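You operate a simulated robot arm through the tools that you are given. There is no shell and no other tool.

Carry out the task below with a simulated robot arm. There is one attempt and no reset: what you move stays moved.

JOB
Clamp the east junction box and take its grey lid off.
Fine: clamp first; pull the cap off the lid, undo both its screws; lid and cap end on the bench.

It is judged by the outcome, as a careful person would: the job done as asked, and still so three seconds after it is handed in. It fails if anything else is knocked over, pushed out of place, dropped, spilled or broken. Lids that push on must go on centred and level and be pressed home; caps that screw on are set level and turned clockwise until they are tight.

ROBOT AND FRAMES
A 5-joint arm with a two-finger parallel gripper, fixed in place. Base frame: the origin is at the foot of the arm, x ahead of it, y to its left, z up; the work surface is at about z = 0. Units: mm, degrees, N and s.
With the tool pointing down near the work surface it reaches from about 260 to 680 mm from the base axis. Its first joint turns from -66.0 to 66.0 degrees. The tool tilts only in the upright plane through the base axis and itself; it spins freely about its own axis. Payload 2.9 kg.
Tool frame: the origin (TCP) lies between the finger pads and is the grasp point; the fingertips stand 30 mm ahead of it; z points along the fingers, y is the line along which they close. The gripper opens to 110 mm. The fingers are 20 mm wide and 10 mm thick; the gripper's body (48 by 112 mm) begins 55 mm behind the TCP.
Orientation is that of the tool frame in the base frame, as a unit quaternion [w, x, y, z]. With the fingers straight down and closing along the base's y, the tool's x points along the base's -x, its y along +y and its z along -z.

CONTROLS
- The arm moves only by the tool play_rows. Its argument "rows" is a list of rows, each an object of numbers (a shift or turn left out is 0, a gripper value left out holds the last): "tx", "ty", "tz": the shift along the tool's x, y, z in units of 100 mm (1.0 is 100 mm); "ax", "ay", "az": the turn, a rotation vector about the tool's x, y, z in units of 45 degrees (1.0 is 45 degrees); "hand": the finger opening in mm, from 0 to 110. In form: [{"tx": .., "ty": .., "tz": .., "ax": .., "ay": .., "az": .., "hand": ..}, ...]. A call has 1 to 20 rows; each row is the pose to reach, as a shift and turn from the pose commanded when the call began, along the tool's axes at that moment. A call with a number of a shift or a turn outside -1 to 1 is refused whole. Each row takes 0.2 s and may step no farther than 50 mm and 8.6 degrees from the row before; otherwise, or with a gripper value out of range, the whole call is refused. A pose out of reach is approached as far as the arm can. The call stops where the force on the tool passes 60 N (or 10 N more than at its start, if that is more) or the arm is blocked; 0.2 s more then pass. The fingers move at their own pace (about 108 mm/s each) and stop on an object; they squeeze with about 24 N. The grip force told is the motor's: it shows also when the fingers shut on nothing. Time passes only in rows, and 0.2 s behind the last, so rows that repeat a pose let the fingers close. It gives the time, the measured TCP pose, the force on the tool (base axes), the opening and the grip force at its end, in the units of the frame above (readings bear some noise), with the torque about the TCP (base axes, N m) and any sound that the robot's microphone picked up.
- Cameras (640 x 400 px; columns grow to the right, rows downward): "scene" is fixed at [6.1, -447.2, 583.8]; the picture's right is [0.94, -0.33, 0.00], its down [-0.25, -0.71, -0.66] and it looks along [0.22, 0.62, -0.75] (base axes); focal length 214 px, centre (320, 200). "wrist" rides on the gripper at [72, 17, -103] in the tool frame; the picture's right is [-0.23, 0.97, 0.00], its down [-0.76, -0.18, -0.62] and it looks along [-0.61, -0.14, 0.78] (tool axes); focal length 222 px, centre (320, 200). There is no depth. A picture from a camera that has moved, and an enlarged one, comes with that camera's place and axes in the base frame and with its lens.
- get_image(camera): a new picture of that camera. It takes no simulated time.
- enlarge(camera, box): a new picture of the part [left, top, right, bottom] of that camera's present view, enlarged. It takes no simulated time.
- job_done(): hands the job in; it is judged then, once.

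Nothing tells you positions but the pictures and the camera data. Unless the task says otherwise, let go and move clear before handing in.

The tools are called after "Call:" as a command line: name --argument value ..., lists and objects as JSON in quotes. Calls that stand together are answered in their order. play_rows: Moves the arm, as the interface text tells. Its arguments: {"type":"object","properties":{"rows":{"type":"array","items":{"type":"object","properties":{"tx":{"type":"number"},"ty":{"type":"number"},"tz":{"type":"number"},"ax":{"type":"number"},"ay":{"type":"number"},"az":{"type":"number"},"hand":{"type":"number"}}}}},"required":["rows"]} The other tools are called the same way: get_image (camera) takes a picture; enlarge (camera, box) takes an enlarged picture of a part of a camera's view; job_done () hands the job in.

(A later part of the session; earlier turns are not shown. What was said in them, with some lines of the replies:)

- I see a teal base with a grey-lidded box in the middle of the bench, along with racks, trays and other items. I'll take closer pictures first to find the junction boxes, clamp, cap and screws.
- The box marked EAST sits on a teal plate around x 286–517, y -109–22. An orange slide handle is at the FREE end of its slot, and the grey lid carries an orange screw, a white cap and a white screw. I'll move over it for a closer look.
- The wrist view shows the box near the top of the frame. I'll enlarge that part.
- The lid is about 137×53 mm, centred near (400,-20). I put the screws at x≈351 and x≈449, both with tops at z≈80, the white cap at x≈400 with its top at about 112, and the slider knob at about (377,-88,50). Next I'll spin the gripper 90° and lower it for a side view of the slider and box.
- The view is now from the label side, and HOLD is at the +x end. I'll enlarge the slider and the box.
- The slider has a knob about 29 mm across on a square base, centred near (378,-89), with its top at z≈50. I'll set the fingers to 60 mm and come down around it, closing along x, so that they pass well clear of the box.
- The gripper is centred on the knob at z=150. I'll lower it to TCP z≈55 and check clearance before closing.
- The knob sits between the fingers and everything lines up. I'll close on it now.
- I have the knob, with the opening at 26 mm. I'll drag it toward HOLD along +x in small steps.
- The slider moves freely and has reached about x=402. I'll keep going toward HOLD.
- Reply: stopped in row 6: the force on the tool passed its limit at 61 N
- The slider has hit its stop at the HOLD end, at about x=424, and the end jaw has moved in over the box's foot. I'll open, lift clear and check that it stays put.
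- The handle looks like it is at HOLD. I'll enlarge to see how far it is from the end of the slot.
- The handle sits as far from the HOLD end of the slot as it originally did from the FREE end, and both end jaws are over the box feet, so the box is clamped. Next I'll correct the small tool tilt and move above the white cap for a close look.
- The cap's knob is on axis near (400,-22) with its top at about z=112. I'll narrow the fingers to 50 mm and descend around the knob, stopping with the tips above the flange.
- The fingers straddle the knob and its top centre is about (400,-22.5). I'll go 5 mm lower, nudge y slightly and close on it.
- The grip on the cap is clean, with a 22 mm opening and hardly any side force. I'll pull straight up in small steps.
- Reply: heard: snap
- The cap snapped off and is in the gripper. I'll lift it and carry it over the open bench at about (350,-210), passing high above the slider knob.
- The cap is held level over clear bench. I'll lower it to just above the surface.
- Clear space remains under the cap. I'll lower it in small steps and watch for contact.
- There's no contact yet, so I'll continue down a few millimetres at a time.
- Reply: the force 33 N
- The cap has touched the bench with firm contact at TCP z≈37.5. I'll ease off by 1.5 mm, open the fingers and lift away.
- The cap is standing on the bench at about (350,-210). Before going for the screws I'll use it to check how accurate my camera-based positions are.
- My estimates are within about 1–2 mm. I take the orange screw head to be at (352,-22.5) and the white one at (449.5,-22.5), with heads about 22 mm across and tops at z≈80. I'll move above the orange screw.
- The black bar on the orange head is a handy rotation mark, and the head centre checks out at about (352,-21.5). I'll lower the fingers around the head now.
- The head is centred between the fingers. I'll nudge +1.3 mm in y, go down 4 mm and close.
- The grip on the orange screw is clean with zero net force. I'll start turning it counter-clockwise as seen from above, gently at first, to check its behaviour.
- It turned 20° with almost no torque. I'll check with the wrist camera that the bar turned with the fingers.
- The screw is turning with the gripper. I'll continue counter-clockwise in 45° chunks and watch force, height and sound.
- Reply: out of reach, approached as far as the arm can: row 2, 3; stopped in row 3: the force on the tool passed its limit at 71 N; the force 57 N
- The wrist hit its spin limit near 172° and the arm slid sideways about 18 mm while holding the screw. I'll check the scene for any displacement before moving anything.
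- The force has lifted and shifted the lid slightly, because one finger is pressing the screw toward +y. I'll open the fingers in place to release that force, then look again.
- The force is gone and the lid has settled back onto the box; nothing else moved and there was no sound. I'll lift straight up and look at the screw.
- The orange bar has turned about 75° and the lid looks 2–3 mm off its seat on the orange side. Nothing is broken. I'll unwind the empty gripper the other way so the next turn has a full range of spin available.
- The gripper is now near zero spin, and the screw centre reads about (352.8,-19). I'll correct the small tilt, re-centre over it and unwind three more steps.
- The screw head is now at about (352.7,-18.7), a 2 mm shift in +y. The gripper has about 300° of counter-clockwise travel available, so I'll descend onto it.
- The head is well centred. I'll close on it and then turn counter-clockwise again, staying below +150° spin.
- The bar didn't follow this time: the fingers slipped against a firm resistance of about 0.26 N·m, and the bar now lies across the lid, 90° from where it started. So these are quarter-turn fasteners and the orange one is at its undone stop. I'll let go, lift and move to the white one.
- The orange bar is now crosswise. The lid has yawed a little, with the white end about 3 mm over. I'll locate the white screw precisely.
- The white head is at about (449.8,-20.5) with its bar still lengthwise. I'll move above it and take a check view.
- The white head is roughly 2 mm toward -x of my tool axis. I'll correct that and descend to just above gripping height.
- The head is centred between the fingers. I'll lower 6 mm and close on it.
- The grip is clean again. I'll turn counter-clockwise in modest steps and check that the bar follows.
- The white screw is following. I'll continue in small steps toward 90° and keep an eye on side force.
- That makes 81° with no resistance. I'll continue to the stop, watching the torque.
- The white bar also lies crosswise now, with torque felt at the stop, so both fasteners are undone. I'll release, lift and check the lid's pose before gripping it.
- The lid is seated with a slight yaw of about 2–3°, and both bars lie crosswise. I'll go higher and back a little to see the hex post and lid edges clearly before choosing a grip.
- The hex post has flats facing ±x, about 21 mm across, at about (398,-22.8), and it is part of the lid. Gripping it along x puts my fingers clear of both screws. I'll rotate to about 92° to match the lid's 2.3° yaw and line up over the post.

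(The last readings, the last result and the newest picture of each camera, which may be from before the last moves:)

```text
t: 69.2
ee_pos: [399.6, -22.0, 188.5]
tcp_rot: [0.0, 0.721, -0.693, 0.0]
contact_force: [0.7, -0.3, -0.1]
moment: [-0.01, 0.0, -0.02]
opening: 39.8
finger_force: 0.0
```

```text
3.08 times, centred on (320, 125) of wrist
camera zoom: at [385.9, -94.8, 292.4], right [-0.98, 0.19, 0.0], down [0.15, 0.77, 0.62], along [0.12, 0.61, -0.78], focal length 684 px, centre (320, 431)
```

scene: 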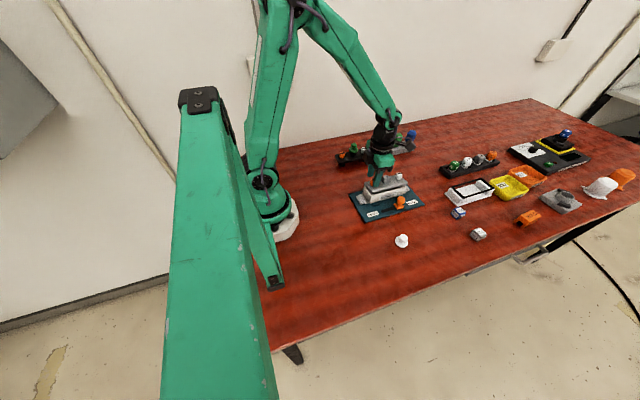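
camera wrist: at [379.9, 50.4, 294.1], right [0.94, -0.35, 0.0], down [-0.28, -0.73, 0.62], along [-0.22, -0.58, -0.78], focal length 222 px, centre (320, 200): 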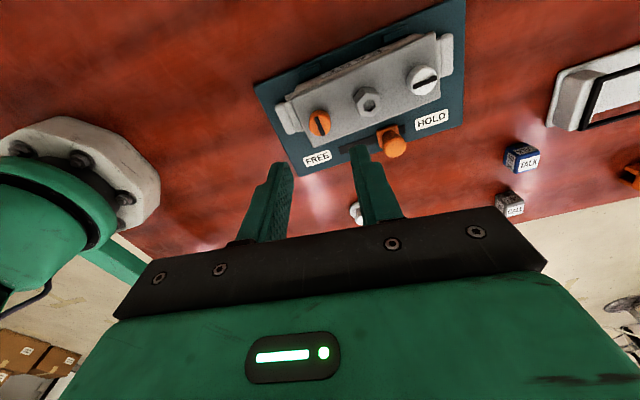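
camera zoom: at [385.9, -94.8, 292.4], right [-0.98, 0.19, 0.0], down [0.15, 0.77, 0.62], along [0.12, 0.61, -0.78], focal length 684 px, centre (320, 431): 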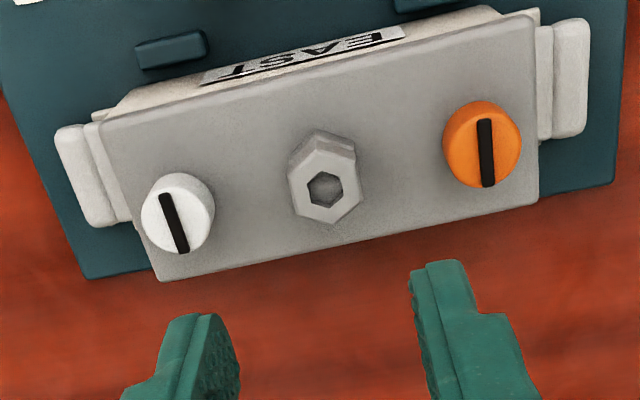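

The post is about 1.6 mm toward -x of the tool axis. I'll correct that and go down around it, with the tips a few mm above the lid.

Call:
play_rows --rows '[{"tz": 0.3, "ty": 0.016, "tx": 0.006}, {"tz": 0.6, "ty": 0.016, "tx": 0.006}, {"tz": 0.75, "ty": 0.016, "tx": 0.006}, {"tz": 0.86, "ty": 0.016, "tx": 0.006}]'

Call:
enlarge --camera "wrist" --box '[240, 110, 400, 230]'

Call:
enlarge --camera "scene" --box '[365, 150, 425, 200]'

```text
t: 70.2
ee_pos: [396.5, -22.7, 102.8]
tcp_rot: [0.001, 0.72, -0.694, -0.001]
contact_force: [-1.6, 0.4, 0.3]
moment: [-0.03, -0.04, -0.01]
opening: 40.2
finger_force: 0.1
```

```text
3.33 times, centred on (320, 170) of wrist
camera zoom: at [383.3, -95.6, 207.1], right [-0.98, 0.19, 0.0], down [0.15, 0.77, 0.62], along [0.12, 0.61, -0.78], focal length 740 px, centre (320, 300)
```

zoom: 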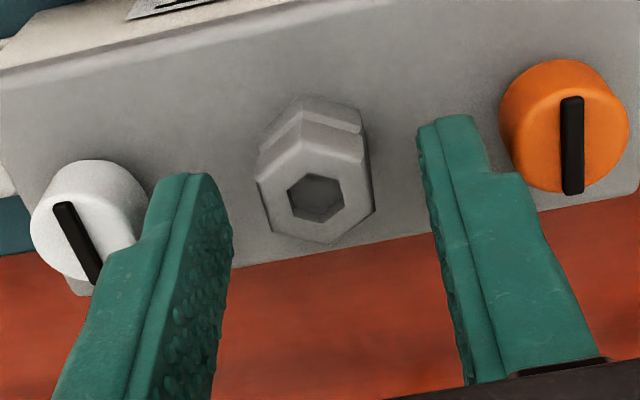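

```text
8.00 times, centred on (395, 175) of scene
camera zoom: at [6.1, -447.2, 583.8], right [0.94, -0.33, 0.0], down [-0.25, -0.71, -0.66], along [0.22, 0.62, -0.75], focal length 1716 px, centre (-280, 400)
```

zoom: 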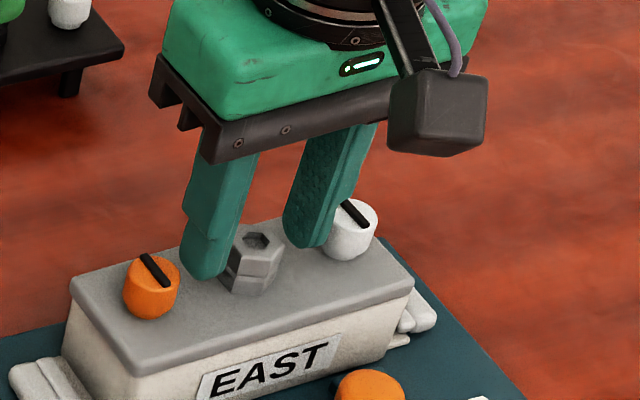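

Call:
play_rows --rows '[{"tz": 0.02, "ty": -0.008}, {"tz": 0.035, "ty": -0.008}, {"tz": 0.035, "ty": -0.008, "hand": 8}, {"tz": 0.035, "ty": -0.008, "hand": 8}, {"tz": 0.035, "ty": -0.008, "hand": 8}]'

Call:
enlarge --camera "wrist" --box '[240, 110, 400, 230]'

```text
t: 71.4
ee_pos: [397.4, -22.6, 99.4]
tcp_rot: [-0.001, 0.721, -0.693, -0.001]
contact_force: [0.4, 0.3, 1.1]
moment: [-0.04, -0.16, -0.02]
opening: 23.0
finger_force: 23.8
```

```text
3.33 times, centred on (320, 170) of wrist
camera zoom: at [383.9, -95.6, 203.6], right [-0.98, 0.19, 0.0], down [0.15, 0.77, 0.62], along [0.12, 0.61, -0.78], focal length 740 px, centre (320, 300)
```

zoom: 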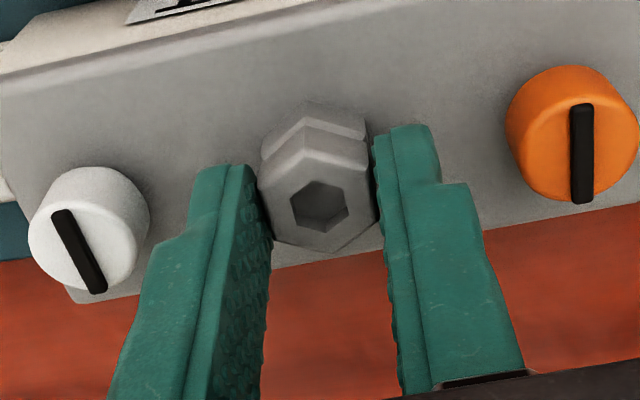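

The post is gripped with a 23 mm opening. I'll lift a little and check that the lid comes up freely while the box stays down.

Call:
play_rows --rows '[{"tz": -0.02}, {"tz": -0.04}, {"tz": -0.06}, {"tz": -0.09}, {"tz": -0.12}]'

Call:
enlarge --camera "scene" --box '[355, 150, 435, 210]'

```text
t: 72.6
ee_pos: [396.6, -21.7, 112.1]
tcp_rot: [0.0, 0.72, -0.694, -0.001]
contact_force: [-0.5, 0.4, -0.8]
moment: [0.02, 0.03, 0.01]
opening: 23.2
finger_force: 24.3
```

```text
6.67 times, centred on (395, 180) of scene
camera zoom: at [6.1, -447.2, 583.8], right [0.94, -0.33, 0.0], down [-0.25, -0.71, -0.66], along [0.22, 0.62, -0.75], focal length 1430 px, centre (-180, 333)
```

zoom: 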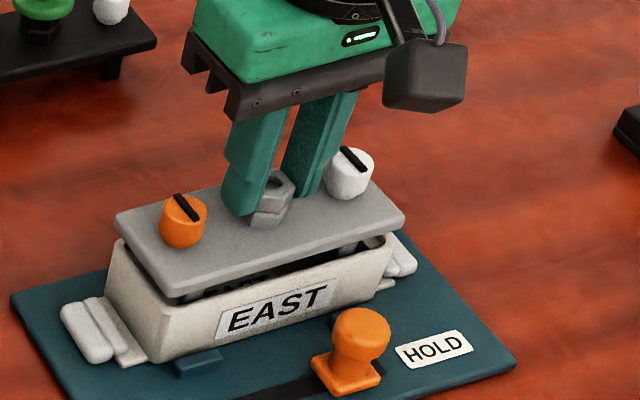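

The lid is coming up freely with both fasteners captive in it, and the box stays clamped. I'll lift it clear and carry it over the open bench near (465,-222).

Call:
play_rows --rows '[{"tz": -0.15}, {"tz": -0.35}, {"tz": -0.55}, {"tz": -0.75}, {"tz": -0.9}, {"tz": -0.9}]'

Call:
play_rows --rows '[{"tx": 0.2, "ty": -0.06}, {"tx": 0.45, "ty": -0.14}, {"tx": 0.7, "ty": -0.22}, {"tx": 0.9, "ty": -0.28}, {"tx": 1.0, "ty": -0.3}]'

Call:
play_rows --rows '[{"tx": 0.2, "ty": -0.06}, {"tx": 0.45, "ty": -0.14}, {"tx": 0.7, "ty": -0.22}, {"tx": 0.9, "ty": -0.28}, {"tx": 1.0, "ty": -0.3}, {"tx": 1.0, "ty": -0.3}]'

Call:
get_image --camera "scene"

Call:
get_image --camera "wrist"

```text
t: 74.0
ee_pos: [396.7, -22.9, 202.9]
tcp_rot: [0.0, 0.721, -0.693, 0.0]
contact_force: [0.7, 0.7, -1.3]
moment: [0.04, -0.01, 0.0]
opening: 23.5
finger_force: 23.6
```

```text
t: 75.2
ee_pos: [430.8, -123.0, 201.2]
tcp_rot: [0.0, 0.721, -0.693, 0.0]
contact_force: [0.7, -0.2, -1.2]
moment: [0.0, -0.03, 0.0]
opening: 23.4
finger_force: 24.1
```

```text
t: 76.6
ee_pos: [463.6, -221.2, 201.6]
tcp_rot: [0.0, 0.721, -0.693, -0.001]
contact_force: [0.0, 0.1, -1.9]
moment: [0.01, -0.01, 0.04]
opening: 23.5
finger_force: 24.3
```

```text
taken
```

scene: 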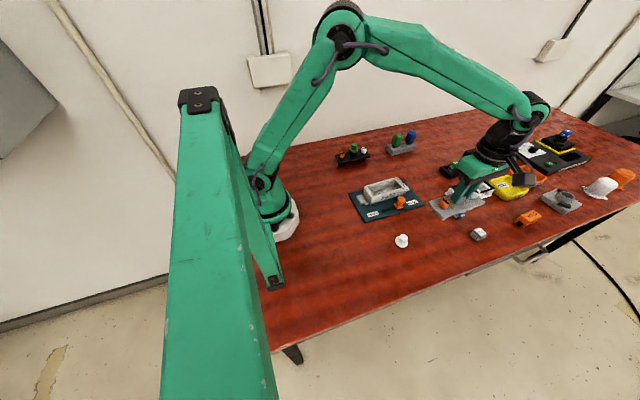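

```text
taken
camera wrist: at [451.1, -294.7, 305.2], right [-0.98, 0.19, 0.0], down [0.15, 0.77, 0.62], along [0.12, 0.61, -0.78], focal length 222 px, centre (320, 200)
```

wrist: 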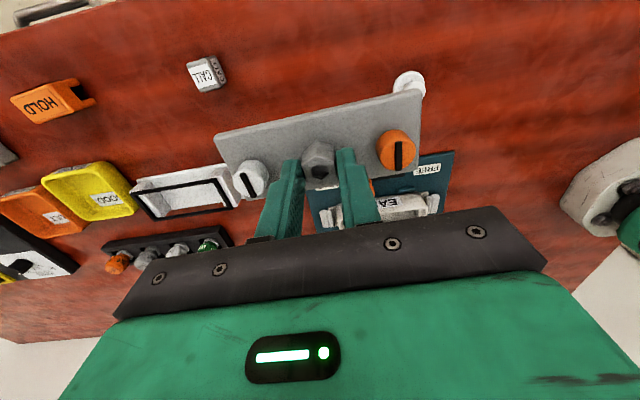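

The lid is held level over clear bench: the cap is to its left and the cubes are beyond x≈570. I'll lower it and watch for contact.

Call:
play_rows --rows '[{"tz": 0.2}, {"tz": 0.45}, {"tz": 0.7}, {"tz": 0.9}, {"tz": 1.0}, {"tz": 1.0}]'

Call:
play_rows --rows '[{"tz": 0.08}, {"tz": 0.16}, {"tz": 0.24}]'

Call:
enlarge --camera "scene" --box '[390, 170, 500, 260]'

Call:
get_image --camera "wrist"

```text
t: 78.0
ee_pos: [464.9, -219.9, 102.3]
tcp_rot: [0.0, 0.72, -0.694, 0.0]
contact_force: [-0.1, 0.0, -1.0]
moment: [0.01, 0.03, -0.02]
opening: 23.5
finger_force: 24.0
```

```text
t: 78.8
ee_pos: [465.6, -220.9, 76.9]
tcp_rot: [0.001, 0.721, -0.693, 0.0]
contact_force: [-0.3, -0.3, -0.2]
moment: [-0.01, 0.06, 0.01]
opening: 23.3
finger_force: 23.7
```

```text
4.44 times, centred on (445, 215) of scene
camera zoom: at [6.1, -447.2, 583.8], right [0.94, -0.33, 0.0], down [-0.25, -0.71, -0.66], along [0.22, 0.62, -0.75], focal length 953 px, centre (-236, 133)
```

zoom: 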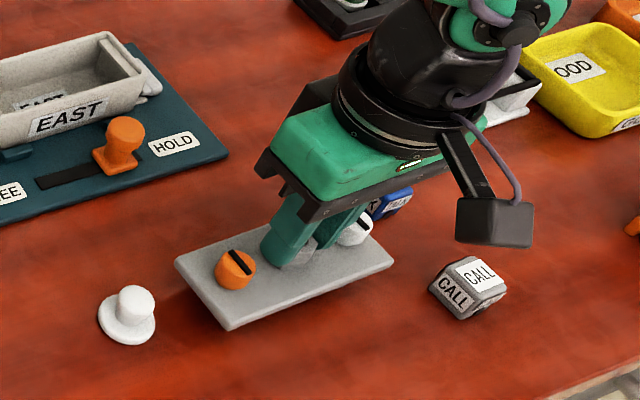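

```text
taken
camera wrist: at [452.0, -293.9, 180.6], right [-0.98, 0.19, 0.0], down [0.15, 0.77, 0.62], along [0.12, 0.61, -0.78], focal length 222 px, centre (320, 200)
```

wrist: 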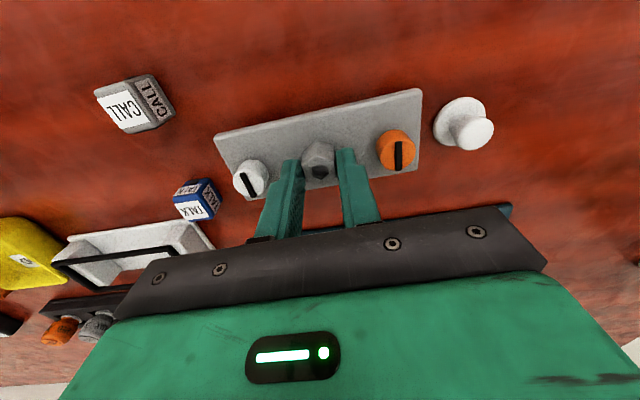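

There's clearance on both sides. I'll keep lowering in small steps and watch the force.

Call:
play_rows --rows '[{"tz": 0.03}, {"tz": 0.06}, {"tz": 0.09}, {"tz": 0.12}]'

Call:
play_rows --rows '[{"tz": 0.02}, {"tz": 0.04}]'

Call:
play_rows --rows '[{"tz": 0.01}, {"tz": 0.02}]'

Call:
enlarge --camera "scene" --box '[410, 190, 480, 245]'

```text
t: 79.8
ee_pos: [466.3, -219.9, 66.7]
tcp_rot: [0.0, 0.721, -0.693, 0.001]
contact_force: [-2.2, -1.5, 19.3]
moment: [-0.02, 0.3, -0.01]
opening: 23.4
finger_force: 24.0
```

```text
t: 80.4
ee_pos: [465.5, -221.0, 64.9]
tcp_rot: [0.0, 0.72, -0.694, 0.001]
contact_force: [-8.5, 3.0, 37.9]
moment: [0.19, 0.38, -0.02]
opening: 23.8
finger_force: 24.1
```

```text
t: 81.0
ee_pos: [464.9, -219.5, 63.4]
tcp_rot: [-0.001, 0.721, -0.693, 0.002]
contact_force: [-15.8, 6.6, 54.1]
moment: [0.45, 0.8, 0.05]
opening: 23.7
finger_force: 23.8
```

```text
7.27 times, centred on (445, 218) of scene
camera zoom: at [5.7, -447.1, 584.0], right [0.94, -0.33, 0.0], down [-0.25, -0.71, -0.66], along [0.22, 0.62, -0.75], focal length 1560 px, centre (-589, 73)
```

zoom: 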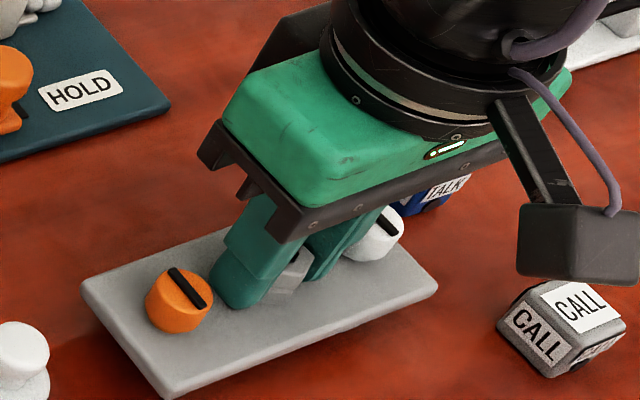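

Contact came at about TCP z=67 and I've pressed more than needed, so I'll back off to relieve the force before letting go.

Call:
play_rows --rows '[{"tz": -0.03}, {"tz": -0.06}]'

```text
t: 81.6
ee_pos: [464.6, -219.9, 64.0]
tcp_rot: [0.001, 0.721, -0.693, -0.001]
contact_force: [2.1, -2.5, 7.9]
moment: [-0.36, -0.35, -0.04]
opening: 23.6
finger_force: 24.0
```

The force has dropped to about 8 N with the lid on the bench. I'll open the fingers gently and lift straight up.

Call:
play_rows --rows '[{"tz": -0.005, "hand": 28}, {"tz": -0.005, "hand": 34}, {"tz": -0.005, "hand": 40}, {"tz": -0.005, "hand": 40}, {"tz": -0.2}, {"tz": -0.5}, {"tz": -0.9}]'

Call:
enlarge --camera "scene" --box '[390, 170, 500, 260]'

Call:
get_image --camera "wrist"

```text
t: 83.2
ee_pos: [465.6, -220.2, 157.7]
tcp_rot: [0.0, 0.72, -0.694, -0.001]
contact_force: [0.3, 0.8, 0.1]
moment: [0.01, 0.02, -0.01]
opening: 40.0
finger_force: 0.1
```

```text
4.44 times, centred on (445, 215) of scene
camera zoom: at [6.1, -447.3, 583.8], right [0.94, -0.33, 0.0], down [-0.25, -0.71, -0.66], along [0.22, 0.62, -0.75], focal length 953 px, centre (-236, 133)
```

zoom: 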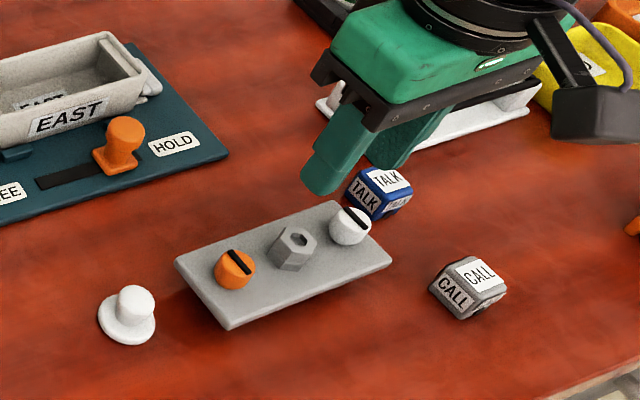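

```text
taken
camera wrist: at [452.5, -293.4, 260.3], right [-0.98, 0.19, 0.0], down [0.15, 0.77, 0.62], along [0.12, 0.61, -0.78], focal length 222 px, centre (320, 200)
```

wrist: 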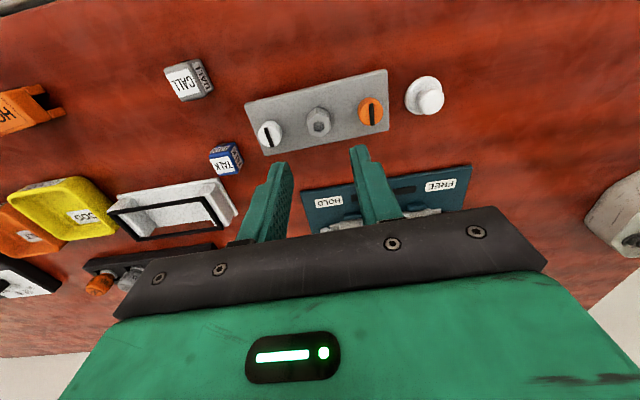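

The lid is resting on the bench, the cap stands beside it, and the cubes haven't moved. I'll move the arm up and away, then inspect everything.

Call:
play_rows --rows '[{"tz": -0.3}, {"tz": -0.6}, {"tz": -0.9, "tx": -0.2}, {"tz": -1.0, "tx": -0.5}, {"tz": -1.0, "tx": -0.9}]'

Call:
play_rows --rows '[{"tx": -0.3}, {"tx": -0.6}, {"tx": -1.0}, {"tx": -1.0}, {"tx": -1.0}]'

Call:
get_image --camera "scene"

Call:
enlarge --camera "scene" --box '[340, 170, 490, 260]'

Call:
enlarge --camera "scene" --box '[420, 205, 480, 250]'

Call:
enlarge --camera "scene" --box '[345, 165, 430, 225]'

```text
t: 84.4
ee_pos: [459.2, -129.9, 257.1]
tcp_rot: [-0.001, 0.72, -0.694, -0.001]
contact_force: [-0.2, 0.0, 0.1]
moment: [0.0, -0.02, 0.02]
opening: 39.9
finger_force: 0.1
```

```text
t: 85.6
ee_pos: [457.4, -30.6, 257.3]
tcp_rot: [0.0, 0.721, -0.693, 0.0]
contact_force: [-0.3, 0.1, -0.3]
moment: [0.02, 0.0, -0.02]
opening: 40.2
finger_force: 0.1
```

```text
taken
```

scene: 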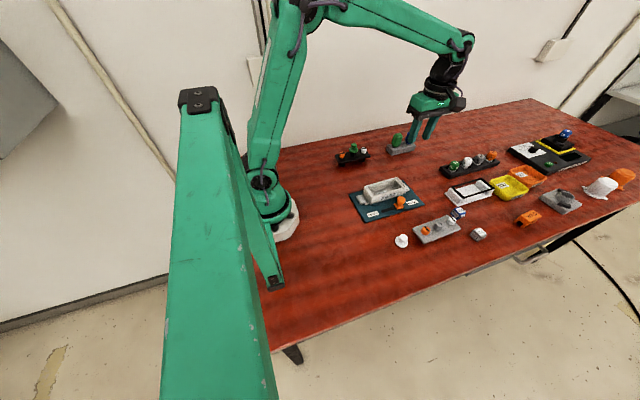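

```text
4.27 times, centred on (415, 215) of scene
camera zoom: at [6.1, -447.2, 583.8], right [0.94, -0.33, 0.0], down [-0.25, -0.71, -0.66], along [0.22, 0.62, -0.75], focal length 915 px, centre (-85, 136)
```

zoom: 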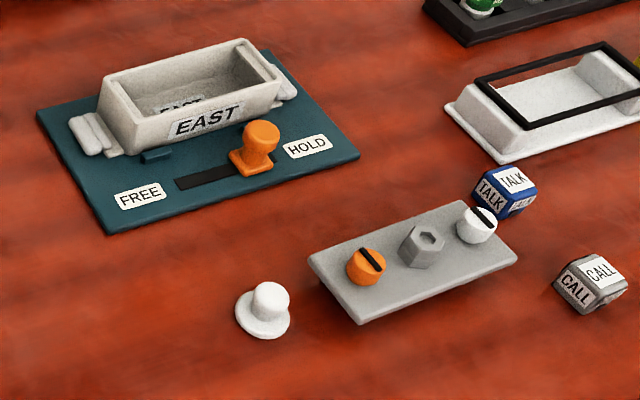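

```text
8.89 times, centred on (450, 228) of scene
camera zoom: at [6.1, -447.2, 583.8], right [0.94, -0.33, 0.0], down [-0.25, -0.71, -0.66], along [0.22, 0.62, -0.75], focal length 1906 px, centre (-836, -44)
```

zoom: 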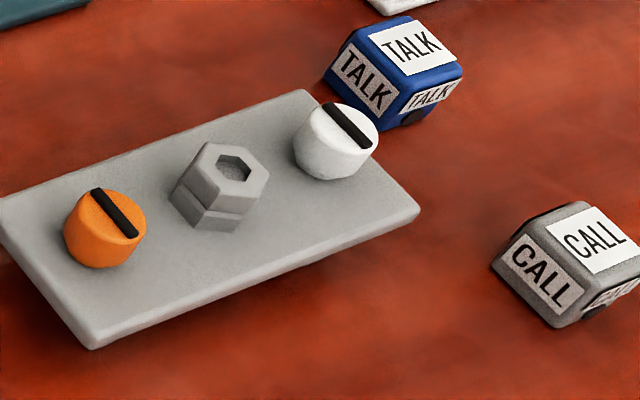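

```text
6.67 times, centred on (388, 195) of scene
camera zoom: at [6.1, -447.2, 583.8], right [0.94, -0.33, 0.0], down [-0.25, -0.71, -0.66], along [0.22, 0.62, -0.75], focal length 1430 px, centre (-130, 233)
```

zoom: 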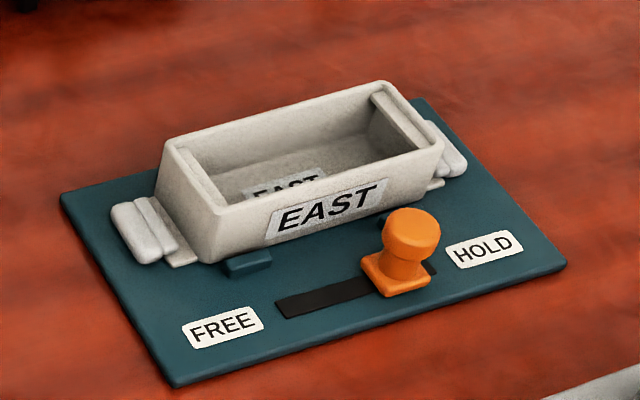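

The lid and cap are on the bench, and the box is open and still clamped at HOLD. The rest of the bench looks undisturbed and the arm is clear with nothing in the gripper, so I'm handing the job in.

Call:
job_done

```text
The job is handed in.
```

The east junction box is clamped and its grey lid is off. I've handed the job in, but I haven't seen the verdict.

- **Clamp:** I slid the orange handle from FREE to HOLD before touching the lid. In the last pictures the handle was still at HOLD with both jaws over the box feet.
- **Cap:** The white cap snapped off and is standing on the bench at about (354, -211).
- **Screws:** Both turned counter-clockwise 90° to a firm stop. They stayed in the lid when it lifted.
- **Lid:** It came up freely and is lying on the bench at about (465, -220), between the cap and the two cubes. I pressed down harder than needed when setting it down, up to about 54 N.

One step went wrong. While I was turning the orange screw, the wrist hit its rotation limit and the arm slid about 18 mm sideways. That briefly lifted and shifted the lid. It settled back onto the box when I let go, about 2–3 mm off its original position. I saw no damage, and the box stayed clamped.

Nothing else on the bench appears to have moved, and the arm is clear.
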